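You operate a simulated robot arm through the tools that you are given. There is no shell and no other tool. Be economical: measure what you need, move in short steps, check, and stop when the job is done.

Carry out the task below with a simulated two-armed robot. There is one attempt and no reset: what you move stays moved.

Task
Wipe up the spill on the top of the blue table with the grey cloth there and put it back.

The check looks at the end state, three seconds after you hand in, the way a careful person would. Anything else that was tipped, shoved, dropped, spilled or broken makes it a failure. Flat cloth is picked up by pressing the open fingertips on it (5 to 10 N) and closing them slowly along it; thin cloth reads only 2 to 8 mm in the jaws.

Robot
Two 6-joint arms with two-finger parallel grippers on one trunk, on a base that drives. Base frame: it is fixed to the floor where the robot stands at the start and does not move with it; the origin is under the middle of the robot, x ahead of it, y to its left, z up; the surface under the hand at the start is at about z = 0.74. Readings come in m, degrees, newtons and seconds.
The left shoulder is at the start at [0.06, 0.187, 0.997], the right one opposite. With the tool pointing down near the work surface each hand reaches from about 0.28 to 0.62 m from the robot's upright axis, wherever it stands, measured 20 degrees to its own side. Payload 1.57 kg a hand.
The TCP of each hand is the grasp point between the finger pads, 0.03 m short of the fingertips. In the tool frame z runs along the fingers and y along their closing line. Largest opening 0.11 m; finger width 0.024, thickness 0.012; the body of the gripper, 0.048 by 0.112 m, starts 0.078 m behind the TCP.
Orientation is told as [roll, pitch, yaw] about the base's x, y, z axes, in that order, counted from this pose: with the fingers straight down and closing along the base's y, the tool's x points along the base's -x, its y along +y and its z along -z.

Tools
- The arms move only by the tool nudge_tool. It takes "left_deltas", "right_deltas" or both (then of equal length, played together; a hand with none holds still); each is a list of rows, each a list of 7 numbers: the shift along the tool's x, y, z in m, then the turn, a rotation vector about the tool's x, y, z in degrees, then the finger opening in m, from 0 to 0.11. In form: [[x, y, z, ax, ay, az, hand], ...]. A call has 1 to 12 rows; each row is the pose to reach, as a shift and turn from the pose commanded when the call began, along the tool's axes at that moment. A row lasts 0.2 s, in which the tool goes at most 0.05 m and 8.6 degrees; a call with a longer step from one row to the next is refused whole, and so is a gripper value outside its range. Where a pose cannot be reached the arm comes as near as it can. A force on the tool above 40 N (or 10 N above the force at the start of the call, whichever is more), or a blocked arm, ends the call early, and 0.2 s more pass. Each finger travels about 0.153 m/s and halts on what it meets, pressing with about 22 N; the grip force reading is that of the motor and also rises with nothing between the fingers. The clock runs only during rows and for 0.2 s after the last one: add rows that repeat a pose to give the fingers time. The reply holds the time, the measured pose of the TCP, the force on the tool along the base axes, the opening and the grip force, in the units named above and with some noise, with the torque about the TCP (base axes, N m) and any sound that the robot's microphone picked up, and new pictures: "show" is both (left out), scene, wrist or none (wrist: the cameras of the hands that moved).
- Cameras (640 x 400 px; columns grow to the right, rows downward): "scene" is now at [0.013, -0.0141, 1.5309]; the picture's right is [-0.18, -0.98, 0.00], its down [-0.80, 0.14, -0.59] and it looks along [0.58, -0.10, -0.81] (base axes); focal length 289 px, centre (320, 200). "left" rides on the left gripper at [0.07, -0.016, -0.141] in its tool frame; the picture's right is [0.23, 0.97, 0.00], its down [-0.86, 0.20, -0.48] and it looks along [-0.47, 0.11, 0.88] (tool axes); focal length 222 px, centre (320, 200). "right" rides on the right gripper at [0.07, 0.016, -0.141] in its tool frame; the picture's right is [-0.23, 0.97, 0.00], its down [-0.86, -0.20, -0.48] and it looks along [-0.47, -0.11, 0.88] (tool axes); focal length 222 px, centre (320, 200). There is no depth. A picture from a camera that has moved, and an enlarged one, comes with that camera's place and axes in the base frame and with its lens.
- slide_trunk(by): slides the trunk up (or, below 0, down) by that many m; the arms and the scene camera ride with it, the base frame stays. It gives what a move gives, with no picture.
- drive_base(legs): drives the robot by 1 to 6 legs, each [ahead, left, turn to the left] in m, m and degrees, along the robot's own axes; the way and the turn of a leg run together, so that a leg with both is an arc; at most 1.5 m and 180 degrees a leg. The arms and the cameras ride along, it lands a little off, and it stops where it bumps. It gives what a move gives, and a new picture of the scene camera.
- head_to(pan, tilt): turns the head with the scene camera to pan (to the left, within 86 degrees either way) and tilt (down, from -29 to 69), counted from straight ahead of the robot. It gives what a move gives, and a new picture of the scene camera.
- zoom(camera, box): a new picture of the part [left, top, right, bottom] of that camera's present view, enlarged. It takes no simulated time.
- close_job(): hands the job in; it is judged then, once.

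Work in short steps. Places have to be worked out from the pictures, the camera data and where the tool is seen: move nearer, look again, correct. Check each grasp and each placing, and mend what went wrong. You have 120 turns and 260 pictures in all, those below and enlarged ones among them. Open the grippers and draw the arms clear of the work before you hand the job in, unless the task says otherwise; then end with one line.

The tools are called after "Request:" as a command line: name --argument value ..., lists and objects as JSON in quotes. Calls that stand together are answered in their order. nudge_tool: Moves the arms, as the interface text tells. Its arguments: {"type":"object","properties":{"left_deltas":{"type":"array","items":{"type":"array","items":{"type":"number"}}},"right_deltas":{"type":"array","items":{"type":"array","items":{"type":"number"}}},"show":{"type":"string","enum":["both","scene","wrist","none"]}},"required":[]} The other tools are called the same way: slide_trunk (by) slides the trunk up or down; drive_base (legs) drives the base; head_to (pan, tilt) turns the head that bears the scene camera; zoom (camera, box) takes an enlarged picture of a part of a camera's view; close_job () hands the job in.

At the start:

```text
time_s: 0.0
left_ee_pos: [0.3898, 0.114, 1.0275]
left_orientation: [0.0, -0.1, 0.0]
left_ft_force: [0.2, 0.1, -0.3]
left_torque: [0.0, -0.01, 0.02]
left_finger_gap: 0.11
left_grasp_force: 0.1
right_ee_pos: [0.3473, -0.2116, 0.9407]
right_orientation: [0.0, -0.1, 0.0]
right_ft_force: [0.9, -0.7, -0.2]
right_torque: [0.01, 0.02, 0.01]
right_finger_gap: 0.1101
right_grasp_force: 0.1
trunk travel left (down, up): [-0.625, 0.365]
robot x, y, heading: [0.0011, 0.0028, 0.0]
head pan, tilt: [-10.3, 54.1]
```

scene: 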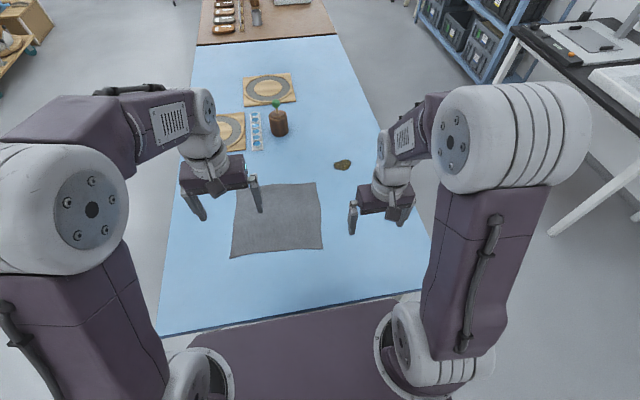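
right: 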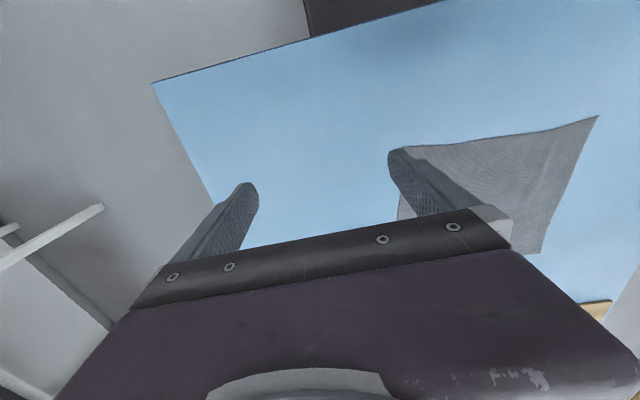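
left: 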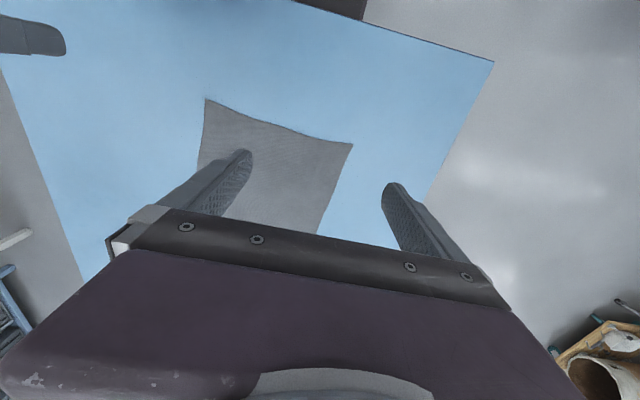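

The brown blob near (342,165) looks like the spill, and the grey cloth is around (278,218). I zoom in to check both.

Request:
zoom --camera "scene" --box '[220, 60, 420, 185]'

Request:
zoom --camera "scene" --box '[160, 140, 440, 315]'

```text
3.20 times, centred on (320, 122) of scene
camera zoom: at [0.013, -0.0141, 1.5309], right [-0.18, -0.98, 0.0], down [-0.8, 0.14, -0.59], along [0.58, -0.1, -0.81], focal length 924 px, centre (320, 448)
```

zoom: 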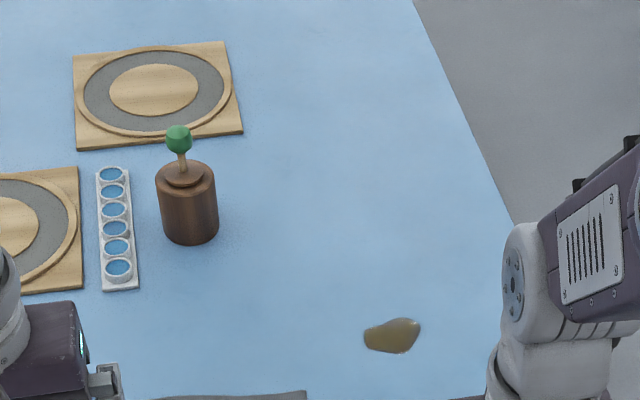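

```text
2.29 times, centred on (300, 228) of scene
camera zoom: at [0.013, -0.0141, 1.5309], right [-0.18, -0.98, 0.0], down [-0.8, 0.14, -0.59], along [0.58, -0.1, -0.81], focal length 660 px, centre (366, 137)
```

zoom: 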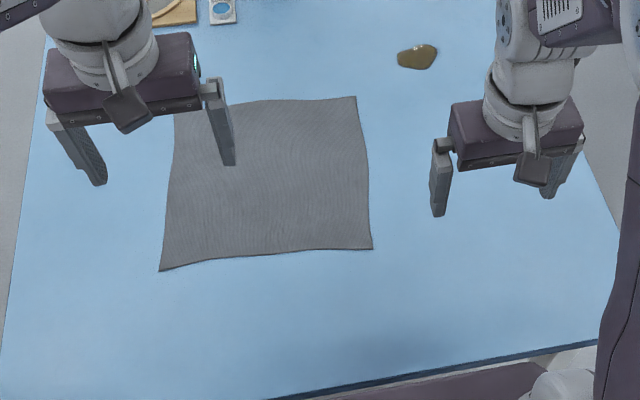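

The spill is at about (0.72,-0.22) and the cloth spans roughly x 0.40–0.67, y -0.10–0.17. The spill is far out for a downward hand, so I look down to see how much room there is between base and table.

Request:
head_to --pan 0 --tilt 69

```text
time_s: 0.8
left_ee_pos: [0.3904, 0.1133, 1.0277]
left_orientation: [0.0, 0.0, 0.0]
left_ft_force: [0.3, -0.2, 0.0]
left_torque: [0.03, 0.0, -0.02]
left_finger_gap: 0.1097
left_grasp_force: 0.1
right_ee_pos: [0.3446, -0.2109, 0.9408]
right_orientation: [0.0, 0.0, 0.0]
right_ft_force: [0.0, -0.1, -0.9]
right_torque: [0.01, 0.0, 0.03]
right_finger_gap: 0.1101
right_grasp_force: 0.1
trunk travel left (down, up): [-0.625, 0.365]
robot x, y, heading: [0.002, -0.0006, 0.0]
head pan, tilt: [0.0, 68.8]
camera scene: at [-0.0029, -0.0011, 1.5144], right [0.0, -1.0, 0.0], down [-0.93, 0.0, -0.36], along [0.36, 0.0, -0.93], focal length 289 px, centre (320, 200)
```

scene: 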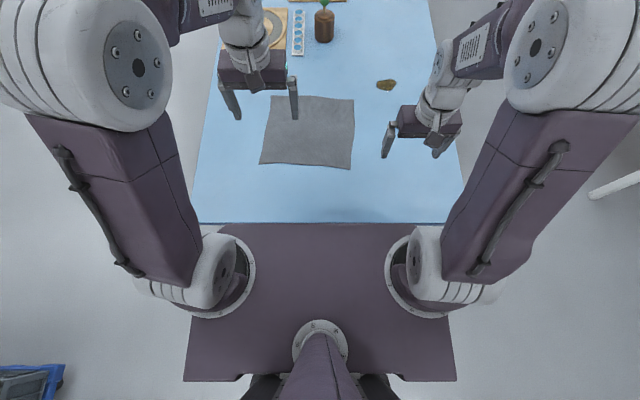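

The table edge is at x≈0.23, so driving forward is risky. Tilting the right hand forward should reach the spill instead. Plan: pinch the cloth with both hands, right inside the far-right part and left at the near-left corner, so it stays taut, then wipe and carry it back. First I bring both hands above those points.

Request:
nudge_tool --left_deltas '[[-0.007, 0.005, 0.03, 0, 0, 0, 0.07], [-0.014, 0.01, 0.06, 0, 0, 0, 0.07], [-0.02, 0.016, 0.095, 0, 0, 0, 0.06], [-0.03, 0.021, 0.13, 0, 0, 0, 0.06], [-0.04, 0.027, 0.16, 0, 0, 0, 0.06], [-0.045, 0.032, 0.19, 0, 0, 0, 0.06], [-0.05, 0.037, 0.21, 0, 0, 0, 0.06], [-0.05, 0.037, 0.21, 0, 0, 0, 0.06]]' --right_deltas '[[-0.03, 0.02, 0.015, 0, 0, 0, 0.07], [-0.06, 0.04, 0.03, 0, 0, 0, 0.07], [-0.09, 0.06, 0.05, 0, 0, 0, 0.06], [-0.12, 0.08, 0.07, 0, 0, 0, 0.06], [-0.15, 0.1, 0.09, 0, 0, 0, 0.06], [-0.18, 0.12, 0.11, 0, 0, 0, 0.06], [-0.205, 0.141, 0.125, 0, 0, 0, 0.06], [-0.205, 0.141, 0.125, 0, 0, 0, 0.06]]' --show "wrist"

Request:
head_to --pan 0 --tilt 56

```text
time_s: 2.6
left_ee_pos: [0.4368, 0.1533, 0.8155]
left_orientation: [0.0, 0.0, -0.1]
left_ft_force: [-0.1, -0.3, 0.1]
left_torque: [0.0, 0.01, -0.01]
left_finger_gap: 0.0599
left_grasp_force: 0.0
right_ee_pos: [0.5504, -0.0723, 0.8179]
right_orientation: [0.1, -0.1, 0.0]
right_ft_force: [-0.6, 0.4, 0.2]
right_torque: [0.0, 0.0, 0.02]
right_finger_gap: 0.06
right_grasp_force: 0.0
trunk travel left (down, up): [-0.625, 0.365]
robot x, y, heading: [-0.0015, 0.0005, -0.1]
head pan, tilt: [0.0, 68.8]
camera right: at [0.4807, -0.0573, 0.9586], right [0.23, 0.97, 0.0], down [0.86, -0.2, 0.48], along [0.47, -0.11, -0.88], focal length 222 px, centre (320, 200)
camera left: at [0.3672, 0.1366, 0.957], right [-0.23, 0.97, 0.0], down [0.85, 0.2, 0.48], along [0.47, 0.11, -0.88], focal length 222 px, centre (320, 200)
```

right: 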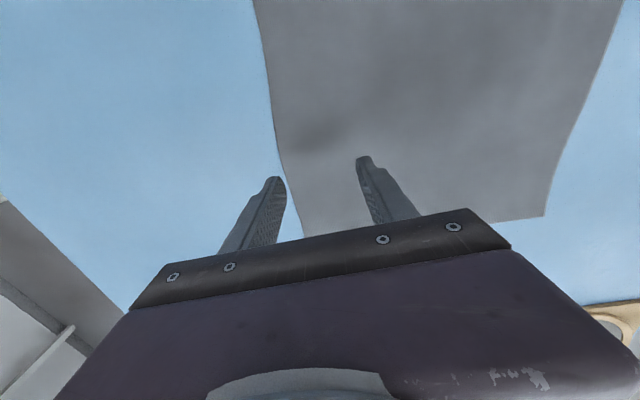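
left: 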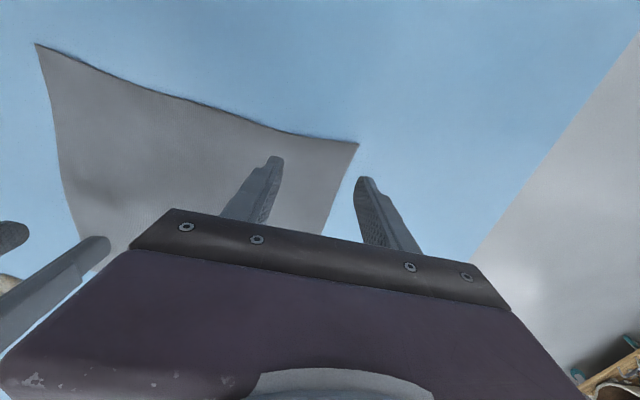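

```text
time_s: 3.3
left_ee_pos: [0.4373, 0.1519, 0.8162]
left_orientation: [0.0, -0.1, 0.0]
left_ft_force: [0.4, 0.0, -0.6]
left_torque: [-0.02, 0.02, 0.0]
left_finger_gap: 0.0601
left_grasp_force: 0.1
right_ee_pos: [0.5523, -0.0728, 0.816]
right_orientation: [-0.1, -0.1, 0.0]
right_ft_force: [-0.8, -0.4, -0.4]
right_torque: [0.03, -0.03, 0.02]
right_finger_gap: 0.0599
right_grasp_force: 0.1
trunk travel left (down, up): [-0.625, 0.365]
robot x, y, heading: [0.0017, -0.0019, 0.1]
head pan, tilt: [0.0, 56.0]
camera scene: at [0.0124, -0.0009, 1.5285], right [0.0, -1.0, 0.0], down [-0.83, 0.0, -0.56], along [0.56, 0.0, -0.83], focal length 289 px, centre (320, 200)
```

scene: 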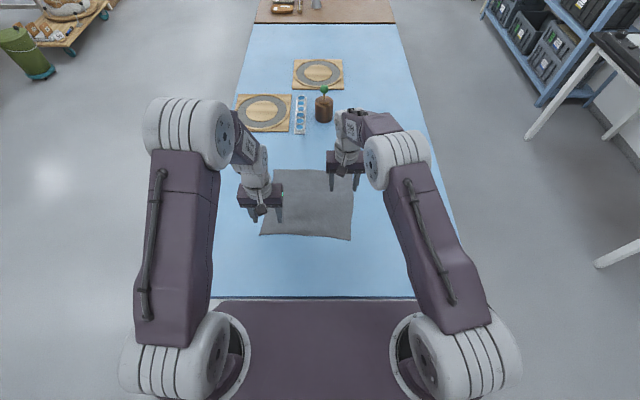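

The outer finger of each hand hangs just off the cloth's side edges, so I shift both inward by ~2.7 cm and lower close to contact.

Request:
nudge_tool --left_deltas '[[0, -0.027, 0.0, 0, 0, 0, 0.06], [0, -0.027, 0.03, 0, 0, 0, 0.06], [0, -0.027, 0.041, 0, 0, 0, 0.06], [0, -0.027, 0.041, 0, 0, 0, 0.06]]' --right_deltas '[[0, 0.027, 0.0, 0, 0, 0, 0.06], [0, 0.027, 0.03, 0, 0, 0, 0.06], [0, 0.027, 0.041, 0, 0, 0, 0.06], [0, 0.027, 0.041, 0, 0, 0, 0.06]]' --show "wrist"

```text
time_s: 4.3
left_ee_pos: [0.439, 0.1232, 0.7765]
left_orientation: [0.0, 0.0, 0.1]
left_ft_force: [0.9, -0.5, 0.0]
left_torque: [0.02, 0.0, 0.0]
left_finger_gap: 0.0598
left_grasp_force: 0.1
right_ee_pos: [0.5527, -0.0431, 0.7747]
right_orientation: [0.0, 0.0, -0.1]
right_ft_force: [0.7, 0.0, -0.5]
right_torque: [0.02, -0.05, -0.01]
right_finger_gap: 0.06
right_grasp_force: 0.0
trunk travel left (down, up): [-0.625, 0.365]
robot x, y, heading: [-0.0005, -0.0003, 0.3]
head pan, tilt: [0.0, 56.0]
camera right: at [0.4821, -0.0286, 0.9162], right [0.23, 0.97, 0.0], down [0.85, -0.2, 0.48], along [0.47, -0.11, -0.88], focal length 222 px, centre (320, 200)
camera left: at [0.369, 0.1075, 0.9183], right [-0.23, 0.97, 0.0], down [0.86, 0.2, 0.48], along [0.47, 0.11, -0.88], focal length 222 px, centre (320, 200)
```

right: 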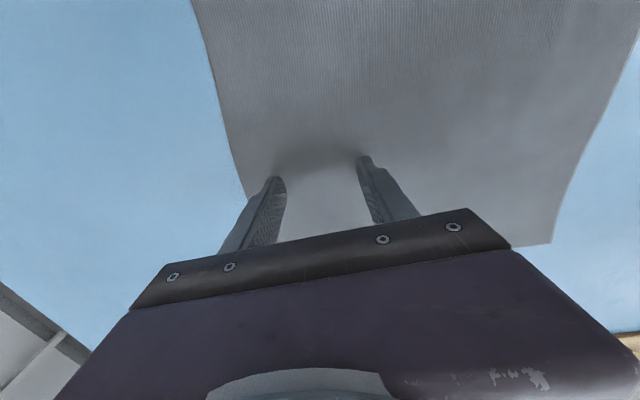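
left: 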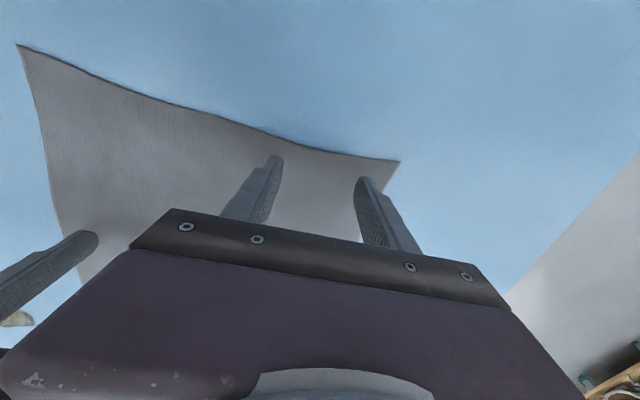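

Both finger pairs are now over cloth. I press down by small amounts and read the force.

Request:
nudge_tool --left_deltas '[[0, 0, 0.003, 0, 0, 0, 0.06], [0, 0, 0.005, 0, 0, 0, 0.06], [0, 0, 0.007, 0, 0, 0, 0.06], [0, 0, 0.007, 0, 0, 0, 0.06]]' --right_deltas '[[0, 0, 0.003, 0, 0, 0, 0.06], [0, 0, 0.005, 0, 0, 0, 0.06], [0, 0, 0.007, 0, 0, 0, 0.06], [0, 0, 0.007, 0, 0, 0, 0.06]]' --show "none"

```text
time_s: 5.3
left_ee_pos: [0.4372, 0.1241, 0.7719]
left_orientation: [0.0, -0.2, 0.0]
left_ft_force: [-0.8, 0.0, 1.1]
left_torque: [0.01, 0.02, -0.05]
left_finger_gap: 0.06
left_grasp_force: 0.1
right_ee_pos: [0.5519, -0.043, 0.771]
right_orientation: [0.0, -0.4, 0.0]
right_ft_force: [2.0, -3.7, 36.0]
right_torque: [-0.4, 0.24, 0.08]
right_finger_gap: 0.0599
right_grasp_force: 0.0
trunk travel left (down, up): [-0.625, 0.365]
robot x, y, heading: [-0.0015, 0.001, 0.2]
head pan, tilt: [0.0, 56.0]
```

The right hand presses 36 N, which is too hard, and the left barely touches at 1 N. I adjust each slightly.

Request:
nudge_tool --left_deltas '[[0, 0, 0.001, 0, 0, 0, 0.06], [0, 0, 0.001, 0, 0, 0, 0.06]]' --right_deltas '[[0, 0, -0.002, 0, 0, 0, 0.06], [0, 0, -0.002, 0, 0, 0, 0.06]]' --show "none"

```text
time_s: 5.9
left_ee_pos: [0.437, 0.124, 0.7704]
left_orientation: [0.0, -0.3, -0.1]
left_ft_force: [-1.1, -1.3, 10.4]
left_torque: [-0.02, 0.12, 0.01]
left_finger_gap: 0.0601
left_grasp_force: 0.0
right_ee_pos: [0.55, -0.043, 0.7703]
right_orientation: [0.0, -0.3, -0.1]
right_ft_force: [5.6, -0.1, 28.6]
right_torque: [-0.3, -0.01, 0.08]
right_finger_gap: 0.0602
right_grasp_force: 0.0
trunk travel left (down, up): [-0.625, 0.365]
robot x, y, heading: [0.0023, 0.0007, 0.0]
head pan, tilt: [0.0, 56.0]
```

Left is about right at 10 N; the right is still at 29 N, so I raise it some more.

Request:
nudge_tool --right_deltas '[[0, 0, -0.002, 0, 0, 0, 0.06], [0, 0, -0.003, 0, 0, 0, 0.06], [0, 0, -0.003, 0, 0, 0, 0.06]]' --show "none"

```text
time_s: 6.7
left_ee_pos: [0.4378, 0.1238, 0.7717]
left_orientation: [0.0, -0.2, 0.0]
left_ft_force: [-5.0, 1.8, 29.3]
left_torque: [-0.09, 0.36, -0.03]
left_finger_gap: 0.0598
left_grasp_force: 0.1
right_ee_pos: [0.5472, -0.0461, 0.7724]
right_orientation: [0.1, 0.0, 0.0]
right_ft_force: [0.7, 0.4, 1.3]
right_torque: [0.03, -0.02, -0.01]
right_finger_gap: 0.0601
right_grasp_force: 0.0
trunk travel left (down, up): [-0.625, 0.365]
robot x, y, heading: [-0.002, 0.0002, 0.0]
head pan, tilt: [0.0, 56.0]
```

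The force keeps creeping after a command, with the left now at 29 N. I ease the left and lower the right very slightly.

Request:
nudge_tool --left_deltas '[[0, 0, -0.0015, 0, 0, 0, 0.06], [0, 0, -0.0015, 0, 0, 0, 0.06], [0, 0, -0.0015, 0, 0, 0, 0.06]]' --right_deltas '[[0, 0, 0.0006, 0, 0, 0, 0.06], [0, 0, 0.0006, 0, 0, 0, 0.06], [0, 0, 0.0006, 0, 0, 0, 0.06]]' --show "none"

```text
time_s: 7.5
left_ee_pos: [0.4395, 0.1234, 0.7721]
left_orientation: [0.0, 0.0, 0.0]
left_ft_force: [-3.9, 0.9, 16.5]
left_torque: [-0.01, 0.22, -0.03]
left_finger_gap: 0.06
left_grasp_force: 0.1
right_ee_pos: [0.5495, -0.0435, 0.7713]
right_orientation: [-0.1, -0.1, 0.0]
right_ft_force: [-0.1, -0.1, 0.1]
right_torque: [0.03, 0.0, -0.01]
right_finger_gap: 0.0597
right_grasp_force: 0.0
trunk travel left (down, up): [-0.625, 0.365]
robot x, y, heading: [-0.0003, 0.0012, -0.1]
head pan, tilt: [0.0, 56.0]
```

Left is at 16 N and the right just off. I ease the left 1 mm and lower the right 1 mm.

Request:
nudge_tool --left_deltas '[[0, 0, -0.0008, 0, 0, 0, 0.06], [0, 0, -0.0008, 0, 0, 0, 0.06], [0, 0, -0.0008, 0, 0, 0, 0.06]]' --right_deltas '[[0, 0, 0.0012, 0, 0, 0, 0.06], [0, 0, 0.0012, 0, 0, 0, 0.06], [0, 0, 0.0012, 0, 0, 0, 0.06]]' --show "none"

```text
time_s: 8.3
left_ee_pos: [0.4398, 0.1228, 0.7711]
left_orientation: [0.0, -0.2, 0.1]
left_ft_force: [-0.5, -3.7, 11.6]
left_torque: [-0.11, 0.08, 0.02]
left_finger_gap: 0.06
left_grasp_force: 0.6
right_ee_pos: [0.5508, -0.0442, 0.7711]
right_orientation: [0.0, -0.3, 0.0]
right_ft_force: [-0.3, -0.1, 11.0]
right_torque: [-0.14, 0.08, 0.0]
right_finger_gap: 0.0598
right_grasp_force: 0.1
trunk travel left (down, up): [-0.625, 0.365]
robot x, y, heading: [0.0029, -0.002, -0.0]
head pan, tilt: [0.0, 56.0]
```

Both press about 11 N, so I ease a hair and close both hands slowly.

Request:
nudge_tool --left_deltas '[[0, 0, -0.0003, 0, 0, 0, 0.054], [0, 0, -0.0003, 0, 0, 0, 0.048], [0, 0, -0.0003, 0, 0, 0, 0.042], [0, 0, -0.0003, 0, 0, 0, 0.036], [0, 0, -0.0003, 0, 0, 0, 0.03], [0, 0, -0.0003, 0, 0, 0, 0.024], [0, 0, -0.0003, 0, 0, 0, 0.018], [0, 0, -0.0003, 0, 0, 0, 0.012], [0, 0, -0.0003, 0, 0, 0, 0.006], [0, 0, -0.0003, 0, 0, 0, 0.0], [0, 0, -0.0003, 0, 0, 0, 0.0]]' --right_deltas '[[0, 0, -0.0003, 0, 0, 0, 0.054], [0, 0, -0.0003, 0, 0, 0, 0.048], [0, 0, -0.0003, 0, 0, 0, 0.042], [0, 0, -0.0003, 0, 0, 0, 0.036], [0, 0, -0.0003, 0, 0, 0, 0.03], [0, 0, -0.0003, 0, 0, 0, 0.024], [0, 0, -0.0003, 0, 0, 0, 0.018], [0, 0, -0.0003, 0, 0, 0, 0.012], [0, 0, -0.0003, 0, 0, 0, 0.006], [0, 0, -0.0003, 0, 0, 0, 0.0], [0, 0, -0.0003, 0, 0, 0, 0.0]]' --show "both"

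```text
time_s: 10.7
left_ee_pos: [0.4387, 0.1241, 0.7715]
left_orientation: [0.0, -0.2, 0.0]
left_ft_force: [0.6, -1.0, -0.1]
left_torque: [0.0, -0.01, -0.02]
left_finger_gap: 0.002
left_grasp_force: 21.3
right_ee_pos: [0.5492, -0.0424, 0.7704]
right_orientation: [0.0, -0.2, 0.1]
right_ft_force: [0.4, 2.8, 24.9]
right_torque: [0.07, 0.09, -0.04]
right_finger_gap: 0.0025
right_grasp_force: 22.0
trunk travel left (down, up): [-0.625, 0.365]
robot x, y, heading: [-0.0002, 0.0011, -0.0]
head pan, tilt: [0.0, 56.0]
camera scene: at [0.0084, -0.0003, 1.5286], right [0.0, -1.0, 0.0], down [-0.83, 0.0, -0.56], along [0.56, 0.0, -0.83], focal length 289 px, centre (320, 200)
camera right: at [0.4793, -0.0287, 0.9127], right [0.23, 0.97, 0.0], down [0.85, -0.2, 0.48], along [0.47, -0.11, -0.88], focal length 222 px, centre (320, 200)
camera left: at [0.3682, 0.1088, 0.9128], right [-0.23, 0.97, 0.0], down [0.85, 0.2, 0.48], along [0.47, 0.11, -0.88], focal length 222 px, centre (320, 200)
```

scene: 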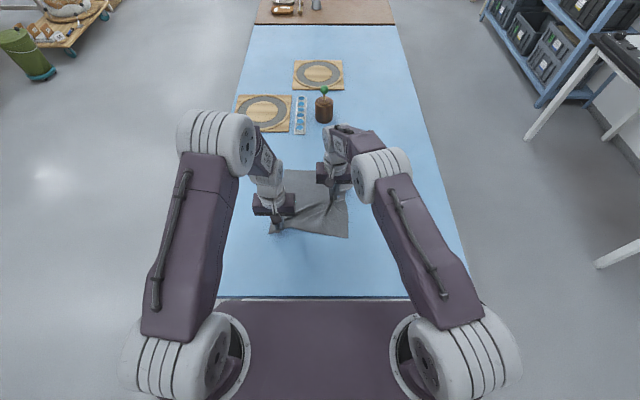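
right: 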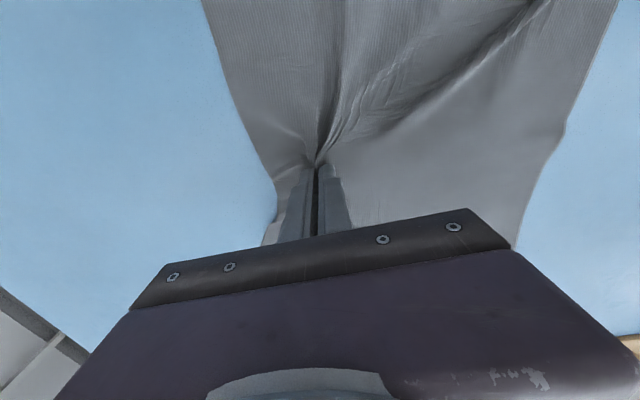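
left: 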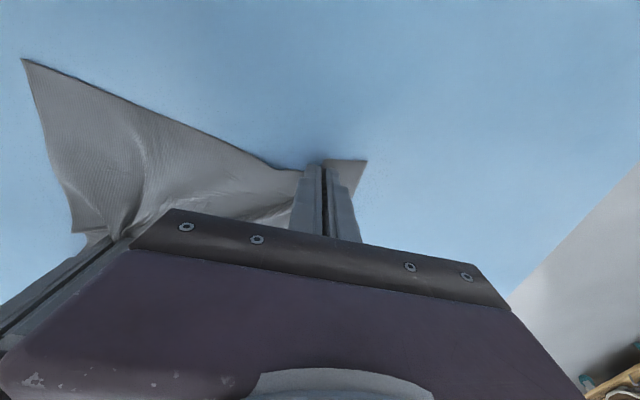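

Both hands grip cloth (2.0–2.5 mm). I lift slightly and move both halfway toward the spill, tilting the right fingers forward 20°.

Request:
nudge_tool --left_deltas '[[0, 0, -0.008, 0, 0, 0, 0], [0, 0, -0.014, 0, 0, 0, 0], [-0.015, -0.015, -0.014, 0, 0, 0, 0], [-0.03, -0.03, -0.014, 0, 0, 0, 0], [-0.045, -0.045, -0.014, 0, 0, 0, 0], [-0.06, -0.065, -0.014, 0, 0, 0, 0], [-0.06, -0.065, -0.014, 0, 0, 0, 0]]' --right_deltas '[[0, 0, -0.008, 0, 0, 0, 0], [0, 0, -0.014, 0, -4, 0, 0], [-0.02, -0.022, -0.014, 0, -8, 0, 0], [-0.04, -0.045, -0.014, 0, -12, 0, 0], [-0.06, -0.067, -0.014, 0, -16, 0, 0], [-0.085, -0.09, -0.014, 0, -20, 0, 0], [-0.085, -0.09, -0.014, 0, -20, 0, 0]]' --show "both"

```text
time_s: 12.3
left_ee_pos: [0.4988, 0.0591, 0.7843]
left_orientation: [-0.1, -0.1, 0.1]
left_ft_force: [11.5, -17.7, -0.1]
left_torque: [-0.57, -0.37, -0.2]
left_finger_gap: 0.0023
left_grasp_force: 22.3
right_ee_pos: [0.6362, -0.1326, 0.7854]
right_orientation: [0.0, -20.1, 0.0]
right_ft_force: [-11.3, 18.1, -0.9]
right_torque: [0.55, 0.33, 0.02]
right_finger_gap: 0.0022
right_grasp_force: 21.5
trunk travel left (down, up): [-0.625, 0.365]
robot x, y, heading: [0.0007, 0.0019, -0.1]
head pan, tilt: [0.0, 56.0]
camera scene: at [0.0113, 0.0001, 1.5285], right [0.0, -1.0, 0.0], down [-0.83, 0.0, -0.56], along [0.56, 0.0, -0.83], focal length 289 px, centre (320, 200)
camera right: at [0.5221, -0.1179, 0.8951], right [0.21, 0.97, 0.08], down [0.64, -0.2, 0.74], along [0.74, -0.11, -0.67], focal length 222 px, centre (320, 200)
camera left: at [0.4283, 0.0441, 0.9263], right [-0.23, 0.97, 0.0], down [0.85, 0.2, 0.48], along [0.47, 0.11, -0.88], focal length 222 px, centre (320, 200)
```

scene: 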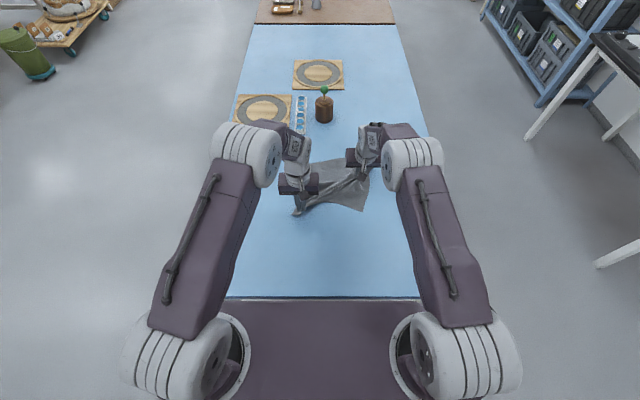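
right: 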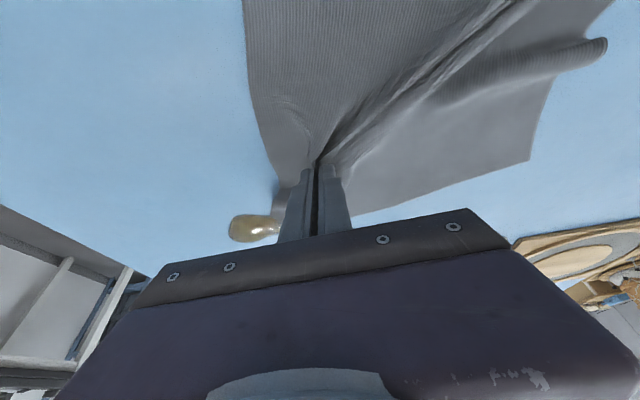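
left: 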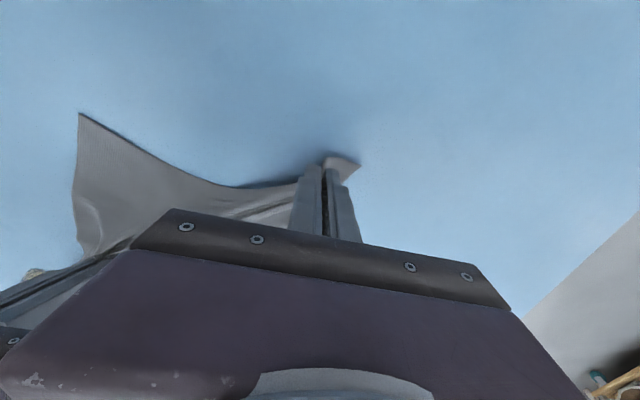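

The cloth is over-taut (20 N), so the left hand must follow fully. The spill centre is around (0.715,-0.23). I move the right hand over it with 40° tilt and bring the left closer behind with 24° tilt.

Request:
nudge_tool --left_deltas '[[-0.03, -0.03, 0, 0, -4, 0, 0], [-0.045, -0.055, 0, 0, -8, 0, 0], [-0.055, -0.075, 0, 0, -12, 0, 0], [-0.065, -0.095, 0, 0, -16, 0, 0], [-0.072, -0.115, 0, 0, -20, 0, 0], [-0.08, -0.125, 0, 0, -24, 0, 0], [-0.08, -0.125, 0, 0, -24, 0, 0]]' --right_deltas '[[0, 0, 0, 0, -3, 0, 0], [-0.012, -0.018, 0.004, 0, -7, 0, 0], [-0.024, -0.037, 0.009, 0, -11, 0, 0], [-0.036, -0.056, 0.013, 0, -15, 0, 0], [-0.05, -0.075, 0.018, 0, -18, 0, 0], [-0.061, -0.093, 0.022, 0, -20, 0, 0], [-0.061, -0.093, 0.022, 0, -20, 0, 0]]' --show "both"

```text
time_s: 13.9
left_ee_pos: [0.5784, -0.0663, 0.7848]
left_orientation: [-0.1, -24.0, 0.0]
left_ft_force: [1.1, -1.0, -1.0]
left_torque: [-0.03, -0.02, -0.02]
left_finger_gap: 0.0019
left_grasp_force: 21.8
right_ee_pos: [0.7011, -0.2274, 0.7829]
right_orientation: [0.0, -40.0, 0.0]
right_ft_force: [-0.6, 0.0, -0.7]
right_torque: [0.02, -0.02, 0.0]
right_finger_gap: 0.0027
right_grasp_force: 22.4
trunk travel left (down, up): [-0.625, 0.365]
robot x, y, heading: [0.0023, -0.0015, -0.0]
head pan, tilt: [0.0, 56.0]
camera scene: at [0.0121, -0.0006, 1.5285], right [0.0, -1.0, 0.0], down [-0.83, 0.0, -0.56], along [0.56, 0.0, -0.83], focal length 289 px, centre (320, 200)
camera right: at [0.5563, -0.212, 0.8469], right [0.17, 0.97, 0.15], down [0.35, -0.2, 0.92], along [0.92, -0.11, -0.37], focal length 222 px, centre (320, 200)
camera left: at [0.4566, -0.0813, 0.8849], right [-0.21, 0.97, -0.09], down [0.59, 0.2, 0.79], along [0.78, 0.11, -0.61], focal length 222 px, centre (320, 200)
```

scene: 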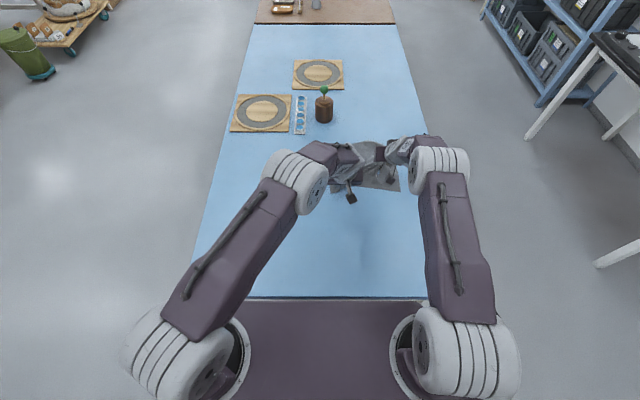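
right: 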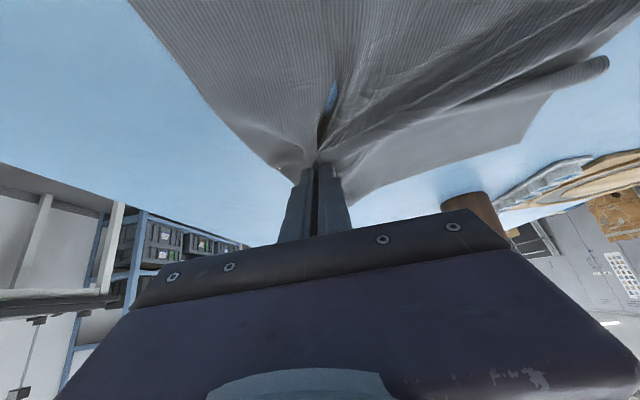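
left: 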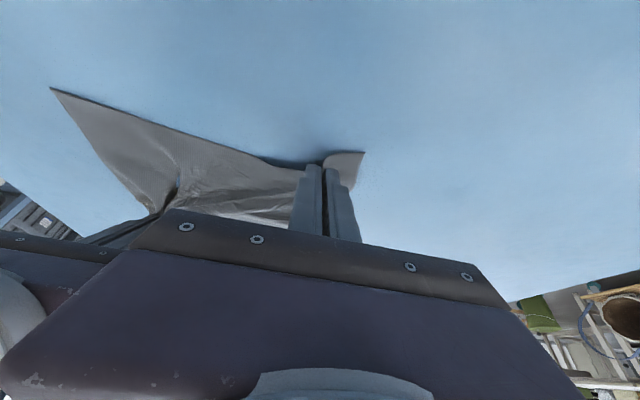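

The right fingers with cloth are over the spill with no excess tension. I lower until the cloth is pressed.

Request:
nudge_tool --left_deltas '[[0.001, 0, 0.002, 0, 0, 0, 0], [0.0016, 0, 0.0037, 0, 0, 0, 0], [0.0024, 0, 0.0055, 0, 0, 0, 0], [0.0024, 0, 0.0055, 0, 0, 0, 0]]' --right_deltas '[[0.0025, 0, 0.003, 0, 0, 0, 0], [0.0045, 0, 0.0054, 0, 0, 0, 0], [0.0064, 0, 0.0077, 0, 0, 0, 0], [0.0064, 0, 0.0077, 0, 0, 0, 0]]' --show "none"

```text
time_s: 14.9
left_ee_pos: [0.578, -0.0656, 0.7787]
left_orientation: [0.1, -24.1, -0.1]
left_ft_force: [0.6, 0.1, 0.3]
left_torque: [-0.02, -0.03, -0.02]
left_finger_gap: 0.0022
left_grasp_force: 21.5
right_ee_pos: [0.7006, -0.227, 0.774]
right_orientation: [0.0, -40.0, 0.0]
right_ft_force: [0.2, 0.6, 2.2]
right_torque: [0.0, 0.06, -0.01]
right_finger_gap: 0.0021
right_grasp_force: 22.0
trunk travel left (down, up): [-0.625, 0.365]
robot x, y, heading: [0.0007, 0.0023, 0.0]
head pan, tilt: [0.0, 56.0]
```

Contact has just begun at 2 N. I go 1.5 mm further down.

Request:
nudge_tool --right_deltas '[[0.001, 0, 0.0012, 0, 0, 0, 0], [0.001, 0, 0.0012, 0, 0, 0, 0], [0.001, 0, 0.0012, 0, 0, 0, 0]]' --show "none"

```text
time_s: 15.7
left_ee_pos: [0.5795, -0.0661, 0.7784]
left_orientation: [0.1, -23.9, 0.0]
left_ft_force: [0.3, -0.9, 0.1]
left_torque: [-0.02, -0.01, -0.01]
left_finger_gap: 0.0021
left_grasp_force: 21.7
right_ee_pos: [0.7004, -0.2268, 0.7733]
right_orientation: [0.1, -40.1, 0.0]
right_ft_force: [-0.3, 1.5, 2.6]
right_torque: [0.08, 0.0, 0.0]
right_finger_gap: 0.0022
right_grasp_force: 22.8
trunk travel left (down, up): [-0.625, 0.365]
robot x, y, heading: [-0.0011, 0.0011, -0.2]
head pan, tilt: [0.0, 56.0]
```

Still only 2.6 N, so I press 2 mm further.

Request:
nudge_tool --right_deltas '[[0.0013, 0, 0.0015, 0, 0, 0, 0], [0.0013, 0, 0.0015, 0, 0, 0, 0], [0.0013, 0, 0.0015, 0, 0, 0, 0]]' --show "none"

```text
time_s: 16.5
left_ee_pos: [0.5785, -0.0667, 0.7799]
left_orientation: [0.0, -24.0, 0.1]
left_ft_force: [1.3, -0.9, -1.0]
left_torque: [-0.02, -0.01, -0.01]
left_finger_gap: 0.0019
left_grasp_force: 22.1
right_ee_pos: [0.7005, -0.2269, 0.7723]
right_orientation: [-0.1, -40.1, 0.0]
right_ft_force: [0.7, 2.1, 6.0]
right_torque: [0.06, -0.07, 0.01]
right_finger_gap: 0.0022
right_grasp_force: 21.7
trunk travel left (down, up): [-0.625, 0.365]
robot x, y, heading: [0.0007, -0.0003, -0.1]
head pan, tilt: [0.0, 56.0]
```

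Now 6 N, a good wiping pressure. I sweep side to side over the spill with the left hand moving in parallel.

Request:
nudge_tool --left_deltas '[[0, -0.035, 0, 0, 0, 0, 0], [0.0183, -0.03, -0.0081, 0, 0, 0, 0], [0.0183, 0.005, -0.0081, 0, 0, 0, 0], [0.0183, 0.04, -0.0081, 0, 0, 0, 0], [0, 0.04, 0, 0, 0, 0, 0], [0, 0, 0, 0, 0, 0, 0], [0, -0.035, 0, 0, 0, 0, 0], [-0.0229, -0.03, 0.0102, 0, 0, 0, 0], [-0.0229, 0.005, 0.0102, 0, 0, 0, 0], [-0.0229, 0.04, 0.0102, 0, 0, 0, 0], [0, 0.03, 0, 0, 0, 0, 0], [0, 0, 0, 0, 0, 0, 0]]' --right_deltas '[[0, -0.035, 0, 0, 0, 0, 0], [0.0153, -0.03, -0.0129, 0, 0, 0, 0], [0.0153, 0.005, -0.0129, 0, 0, 0, 0], [0.0153, 0.04, -0.0129, 0, 0, 0, 0], [0, 0.04, 0, 0, 0, 0, 0], [0, 0, 0, 0, 0, 0, 0], [0, -0.035, 0, 0, 0, 0, 0], [-0.0192, -0.03, 0.0161, 0, 0, 0, 0], [-0.0192, 0.005, 0.0161, 0, 0, 0, 0], [-0.0192, 0.04, 0.0161, 0, 0, 0, 0], [0, 0.03, 0, 0, 0, 0, 0], [0, 0, 0, 0, 0, 0, 0]]' --show "wrist"

```text
time_s: 19.1
left_ee_pos: [0.58, -0.0673, 0.7801]
left_orientation: [0.1, -23.9, 0.0]
left_ft_force: [0.3, 0.0, -0.7]
left_torque: [0.01, -0.02, 0.0]
left_finger_gap: 0.002
left_grasp_force: 22.5
right_ee_pos: [0.6985, -0.2273, 0.7726]
right_orientation: [0.3, -40.2, -0.3]
right_ft_force: [-0.1, 1.8, 3.8]
right_torque: [0.11, -0.01, 0.05]
right_finger_gap: 0.0024
right_grasp_force: 22.4
right hand out of reach, approached as far as the arm can: row 2, 5, 6, 7, 8, 9, 10, 11
trunk travel left (down, up): [-0.625, 0.365]
robot x, y, heading: [-0.0014, 0.0002, -0.1]
head pan, tilt: [0.0, 56.0]
camera right: at [0.5542, -0.2125, 0.8371], right [0.18, 0.97, 0.15], down [0.35, -0.2, 0.92], along [0.92, -0.11, -0.37], focal length 222 px, centre (320, 200)
camera left: at [0.4585, -0.0824, 0.8799], right [-0.21, 0.97, -0.09], down [0.59, 0.2, 0.79], along [0.78, 0.11, -0.61], focal length 222 px, centre (320, 200)
```

right: 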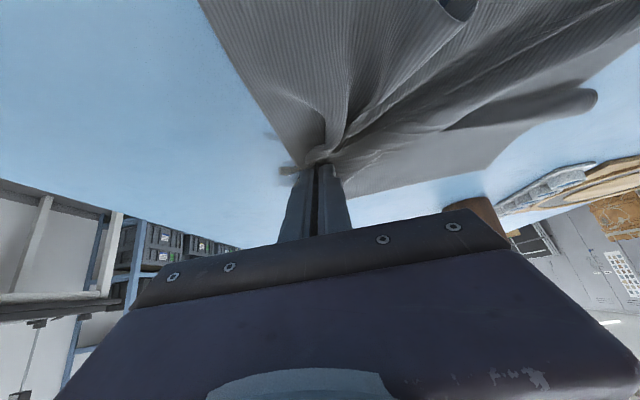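
left: 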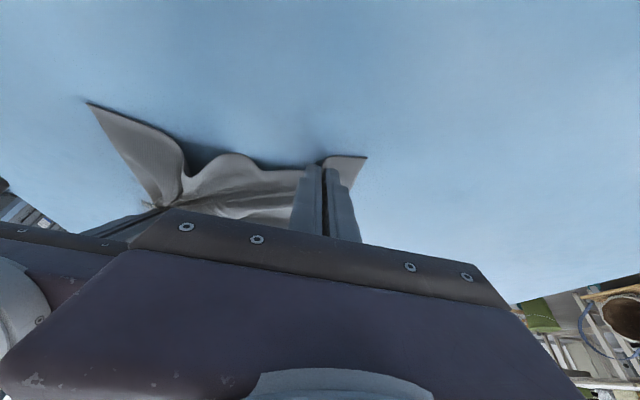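

The arm was at its reach limit for part of the sweep. I lift slightly and draw the cloth back to see what remains of the spill.

Request:
nudge_tool --left_deltas '[[0, 0, -0.005, 0, 0, 0, 0], [0.012, 0.03, -0.01, 0, 4, 0, 0], [0.024, 0.05, -0.014, 0, 8, 0, 0], [0.036, 0.07, -0.02, 0, 12, 0, 0], [0.05, 0.09, -0.026, 0, 16, 0, 0], [0.06, 0.105, -0.031, 0, 20, 0, 0], [0.071, 0.12, -0.037, 0, 24, 0, 0], [0.071, 0.12, -0.037, 0, 24, 0, 0]]' --right_deltas '[[-0.0077, 0, -0.0092, 0, 0, 0, 0], [0.0, 0.018, -0.016, 0, 3, 0, 0], [0.009, 0.036, -0.023, 0, 6, 0, 0], [0.017, 0.054, -0.03, 0, 9, 0, 0], [0.025, 0.07, -0.037, 0, 12, 0, 0], [0.033, 0.083, -0.044, 0, 16, 0, 0], [0.042, 0.093, -0.051, 0, 20, 0, 0], [0.042, 0.093, -0.051, 0, 20, 0, 0]]' --show "both"

```text
time_s: 20.9
left_ee_pos: [0.4982, 0.0532, 0.7837]
left_orientation: [0.0, 0.0, -0.1]
left_ft_force: [9.2, -13.8, 0.4]
left_torque: [-0.42, -0.28, -0.15]
left_finger_gap: 0.002
left_grasp_force: 21.5
right_ee_pos: [0.6357, -0.1351, 0.7824]
right_orientation: [0.1, -19.9, -0.1]
right_ft_force: [-9.3, 14.5, -0.5]
right_torque: [0.43, 0.32, -0.03]
right_finger_gap: 0.0025
right_grasp_force: 21.9
trunk travel left (down, up): [-0.625, 0.365]
robot x, y, heading: [0.0011, 0.0015, -0.0]
head pan, tilt: [0.0, 56.0]
camera scene: at [0.0123, -0.0017, 1.5285], right [0.0, -1.0, 0.0], down [-0.83, 0.0, -0.56], along [0.56, 0.0, -0.83], focal length 289 px, centre (320, 200)
camera right: at [0.5213, -0.1202, 0.8925], right [0.21, 0.97, 0.08], down [0.64, -0.2, 0.74], along [0.74, -0.11, -0.67], focal length 222 px, centre (320, 200)
camera left: at [0.4279, 0.0375, 0.9253], right [-0.23, 0.97, 0.0], down [0.85, 0.2, 0.48], along [0.47, 0.11, -0.88], focal length 222 px, centre (320, 200)
```

scene: 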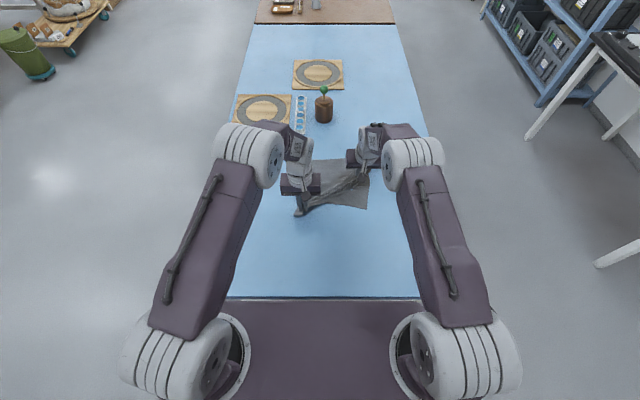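
right: 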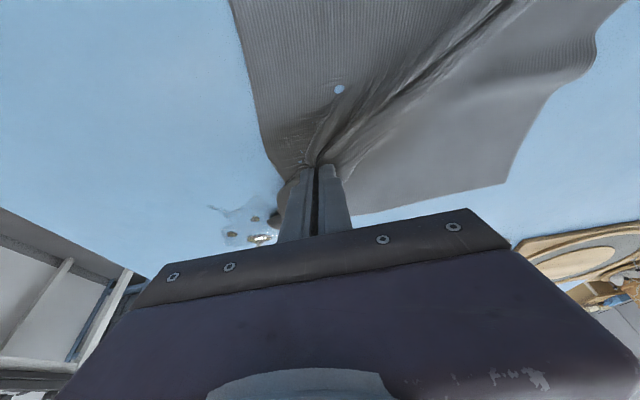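
left: 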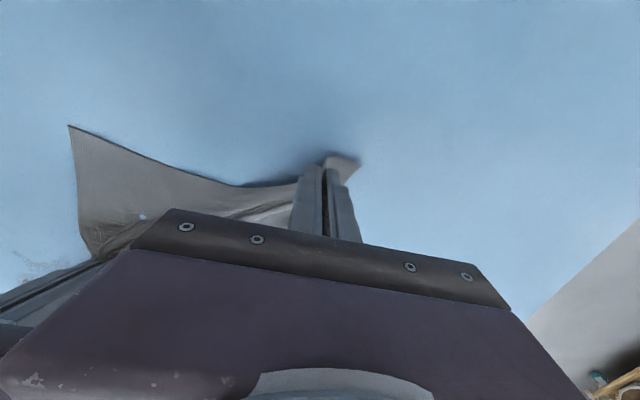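

The spill is mostly wiped, with residue left. I ease the cloth tension by bringing the left hand closer and zoom in on the residue.

Request:
nudge_tool --left_deltas '[[-0.018, -0.025, 0, 0, 0, 0, 0], [-0.018, -0.025, 0, 0, 0, 0, 0]]' --show "none"

Request:
zoom --camera "right" --box '[190, 60, 390, 260]'

Request:
zoom --camera "scene" --box '[280, 110, 420, 220]'

```text
time_s: 21.5
left_ee_pos: [0.5149, 0.0298, 0.7851]
left_orientation: [0.1, 0.1, 0.0]
left_ft_force: [1.3, -1.0, -0.3]
left_torque: [-0.04, -0.02, -0.03]
left_finger_gap: 0.0018
left_grasp_force: 22.2
right_ee_pos: [0.6351, -0.1354, 0.7839]
right_orientation: [-0.1, -20.1, -0.1]
right_ft_force: [0.1, 0.4, 0.0]
right_torque: [0.03, 0.01, -0.03]
right_finger_gap: 0.0025
right_grasp_force: 22.3
trunk travel left (down, up): [-0.625, 0.365]
robot x, y, heading: [-0.0008, -0.0016, 0.2]
head pan, tilt: [0.0, 56.0]
```

```text
2.00 times, centred on (290, 160) of right
camera zoom: at [0.5216, -0.1205, 0.8931], right [0.21, 0.97, 0.08], down [0.64, -0.2, 0.74], along [0.74, -0.11, -0.66], focal length 444 px, centre (380, 280)
```

zoom: 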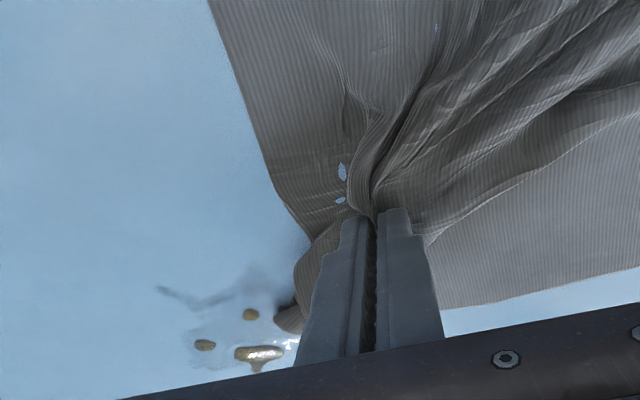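

```text
3.64 times, centred on (350, 165) of scene
camera zoom: at [0.0117, -0.0003, 1.5285], right [0.0, -1.0, 0.0], down [-0.83, 0.0, -0.56], along [0.56, 0.0, -0.83], focal length 1050 px, centre (211, 327)
```

zoom: 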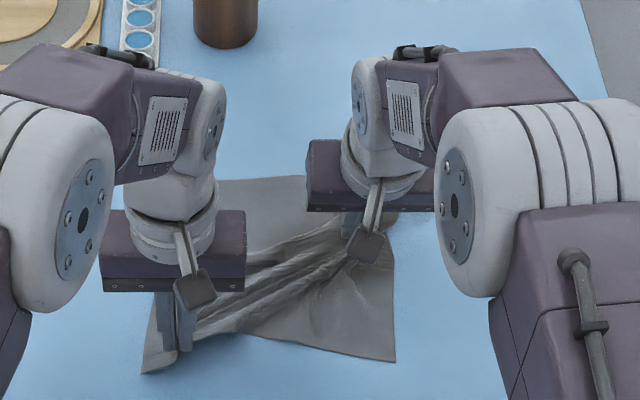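

Residue sits at about x 0.70–0.75, y -0.21 to -0.26; my contact only reached x≈0.73. I go back over it with more tilt (52°) for extra reach.

Request:
nudge_tool --left_deltas '[[-0.01, -0.015, 0, 0, -4, 0, 0], [-0.02, -0.03, 0, 0, -8, 0, 0], [-0.03, -0.045, 0, 0, -12, 0, 0], [-0.04, -0.06, 0, 0, -16, 0, 0], [-0.05, -0.075, 0, 0, -20, 0, 0], [-0.06, -0.09, 0, 0, -24, 0, 0], [-0.07, -0.105, 0, 0, -24, 0, 0], [-0.07, -0.105, 0, 0, -24, 0, 0]]' --right_deltas '[[-0.008, -0.014, 0.003, 0, -5, 0, 0], [-0.017, -0.028, 0.006, 0, -10, 0, 0], [-0.026, -0.042, 0.0095, 0, -15, 0, 0], [-0.035, -0.056, 0.013, 0, -20, 0, 0], [-0.044, -0.07, 0.016, 0, -25, 0, 0], [-0.053, -0.085, 0.019, 0, -29, 0, 0], [-0.061, -0.1, 0.022, 0, -32, 0, 0], [-0.061, -0.1, 0.022, 0, -32, 0, 0]]' --show "wrist"

```text
time_s: 23.3
left_ee_pos: [0.5861, -0.0754, 0.7839]
left_orientation: [0.0, -24.0, 0.0]
left_ft_force: [0.4, -0.8, -0.6]
left_torque: [-0.04, 0.02, -0.03]
left_finger_gap: 0.0019
left_grasp_force: 22.2
right_ee_pos: [0.7008, -0.234, 0.7851]
right_orientation: [-0.1, -52.0, 0.0]
right_ft_force: [-0.3, 0.3, 1.0]
right_torque: [-0.01, -0.02, -0.02]
right_finger_gap: 0.0023
right_grasp_force: 21.9
trunk travel left (down, up): [-0.625, 0.365]
robot x, y, heading: [0.0007, 0.002, 0.1]
head pan, tilt: [0.0, 56.0]
camera right: at [0.5451, -0.2184, 0.8168], right [0.14, 0.97, 0.18], down [0.15, -0.2, 0.97], along [0.98, -0.11, -0.17], focal length 222 px, centre (320, 200)
camera left: at [0.4646, -0.0912, 0.886], right [-0.21, 0.97, -0.09], down [0.59, 0.2, 0.79], along [0.78, 0.11, -0.61], focal length 222 px, centre (320, 200)
```

right: 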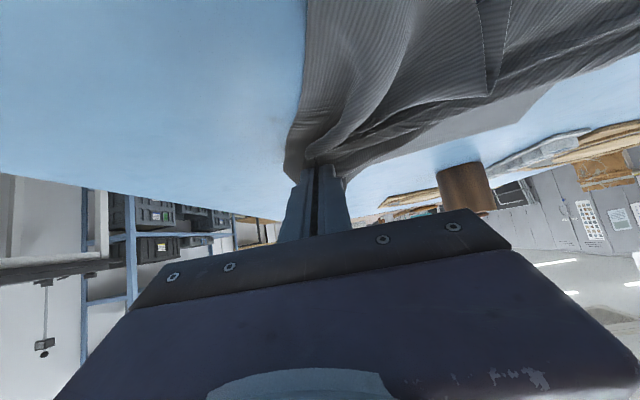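
left: 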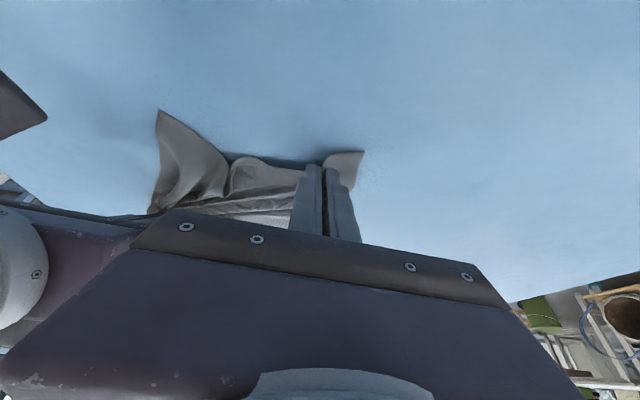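

In position at 52° tilt. I lower to contact.

Request:
nudge_tool --right_deltas '[[0.004, 0, 0.003, 0, 0, 0, 0], [0.008, 0, 0.006, 0, 0, 0, 0], [0.0102, 0, 0.008, 0, 0, 0, 0], [0.0118, 0, 0.0092, 0, 0, 0, 0], [0.0118, 0, 0.0092, 0, 0, 0, 0]]' --show "none"

```text
time_s: 24.5
left_ee_pos: [0.5852, -0.0757, 0.7863]
left_orientation: [0.0, -24.2, 0.0]
left_ft_force: [1.4, -0.6, 0.3]
left_torque: [-0.03, 0.01, -0.04]
left_finger_gap: 0.0019
left_grasp_force: 22.1
right_ee_pos: [0.7008, -0.2325, 0.7687]
right_orientation: [0.0, -52.3, -0.1]
right_ft_force: [0.5, 0.5, 6.8]
right_torque: [0.04, -0.06, 0.01]
right_finger_gap: 0.0024
right_grasp_force: 21.6
trunk travel left (down, up): [-0.625, 0.365]
robot x, y, heading: [0.0, -0.0006, 0.0]
head pan, tilt: [0.0, 56.0]
```

Good pressure at 6.8 N. I sweep forward in y-strokes up to +4 cm in x.

Request:
nudge_tool --left_deltas '[[-0.011, -0.02, 0.0049, 0, 0, 0, 0], [-0.011, 0.01, 0.0049, 0, 0, 0, 0], [-0.0183, 0.02, 0.0081, 0, 0, 0, 0], [-0.0183, -0.005, 0.0081, 0, 0, 0, 0], [-0.0183, -0.03, 0.0081, 0, 0, 0, 0], [-0.0183, -0.03, 0.0081, 0, 0, 0, 0], [-0.0183, 0, 0.0081, 0, 0, 0, 0], [-0.0183, 0.02, 0.0081, 0, 0, 0, 0], [-0.0183, 0.02, 0.0081, 0, 0, 0, 0], [-0.011, 0, 0.0049, 0, 0, 0, 0], [-0.011, -0.03, 0.0049, 0, 0, 0, 0], [0, 0, 0, 0, 0, 0, 0]]' --right_deltas '[[-0.0074, -0.02, 0.0095, 0, 0, 0, 0], [-0.0074, 0.02, 0.0095, 0, 0, 0, 0], [-0.0154, 0.03, 0.0197, 0, 0, 0, 0], [-0.0154, -0.005, 0.0197, 0, 0, 0, 0], [-0.0154, -0.035, 0.0197, 0, 0, 0, 0], [-0.0246, -0.03, 0.0315, 0, 0, 0, 0], [-0.0246, 0.0, 0.0315, 0, 0, 0, 0], [-0.0246, 0.03, 0.0315, 0, 0, 0, 0], [-0.0154, 0.03, 0.0197, 0, 0, 0, 0], [-0.0074, 0, 0.0095, 0, 0, 0, 0], [-0.0074, -0.035, 0.0095, 0, 0, 0, 0], [0, 0, 0, 0, 0, 0, 0]]' --show "none"

```text
time_s: 27.1
left_ee_pos: [0.5879, -0.0771, 0.7852]
left_orientation: [-0.2, -24.1, 0.2]
left_ft_force: [0.4, 0.6, -0.3]
left_torque: [-0.02, -0.01, 0.0]
left_finger_gap: 0.002
left_grasp_force: 21.6
left hand out of reach, approached as far as the arm can: row 5, 6
right_ee_pos: [0.6991, -0.2352, 0.769]
right_orientation: [-0.3, -51.9, 0.3]
right_ft_force: [-1.3, -1.1, 6.1]
right_torque: [-0.08, -0.07, -0.06]
right_finger_gap: 0.0019
right_grasp_force: 22.4
trunk travel left (down, up): [-0.625, 0.365]
robot x, y, heading: [-0.0009, -0.0006, -0.3]
head pan, tilt: [0.0, 56.0]
```

The right hand reached everything. One more pass with forward–backward strokes.

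Request:
nudge_tool --left_deltas '[[-0.007, -0.015, 0.003, 0, 0, 0, 0], [-0.0137, -0.02, 0.0061, 0, 0, 0, 0], [-0.0137, -0.02, 0.0061, 0, 0, 0, 0], [-0.0137, -0.02, 0.0061, 0, 0, 0, 0], [-0.0137, -0.01, 0.0061, 0, 0, 0, 0], [-0.0137, -0.01, 0.0061, 0, 0, 0, 0], [-0.0137, 0, 0.0061, 0, 0, 0, 0], [-0.0137, 0, 0.0061, 0, 0, 0, 0], [-0.0137, 0.01, 0.0061, 0, 0, 0, 0], [-0.0137, 0.01, 0.0061, 0, 0, 0, 0], [-0.007, 0, 0.003, 0, 0, 0, 0], [0, 0, 0, 0, 0, 0, 0]]' --right_deltas '[[0, -0.03, 0, 0, 0, 0, 0], [-0.0216, -0.03, 0.0276, 0, 0, 0, 0], [-0.0246, -0.016, 0.0315, 0, 0, 0, 0], [0, -0.016, 0, 0, 0, 0, 0], [0, -0.002, 0, 0, 0, 0, 0], [-0.0246, -0.002, 0.0315, 0, 0, 0, 0], [-0.0246, 0.012, 0.0315, 0, 0, 0, 0], [0, 0.012, 0, 0, 0, 0, 0], [0, 0.026, 0, 0, 0, 0, 0], [-0.0246, 0.026, 0.0315, 0, 0, 0, 0], [-0.0123, 0.01, 0.0158, 0, 0, 0, 0], [0, 0, 0, 0, 0, 0, 0]]' --show "none"

```text
time_s: 29.7
left_ee_pos: [0.5862, -0.075, 0.784]
left_orientation: [0.1, -24.2, 0.0]
left_ft_force: [0.5, -1.0, -0.1]
left_torque: [-0.01, 0.04, -0.01]
left_finger_gap: 0.0021
left_grasp_force: 21.6
right_ee_pos: [0.7006, -0.236, 0.7691]
right_orientation: [-0.2, -51.9, 0.1]
right_ft_force: [-1.3, 1.2, 10.5]
right_torque: [0.06, -0.09, 0.03]
right_finger_gap: 0.0025
right_grasp_force: 22.2
trunk travel left (down, up): [-0.625, 0.365]
robot x, y, heading: [0.0011, -0.0, -0.0]
head pan, tilt: [0.0, 56.0]
```

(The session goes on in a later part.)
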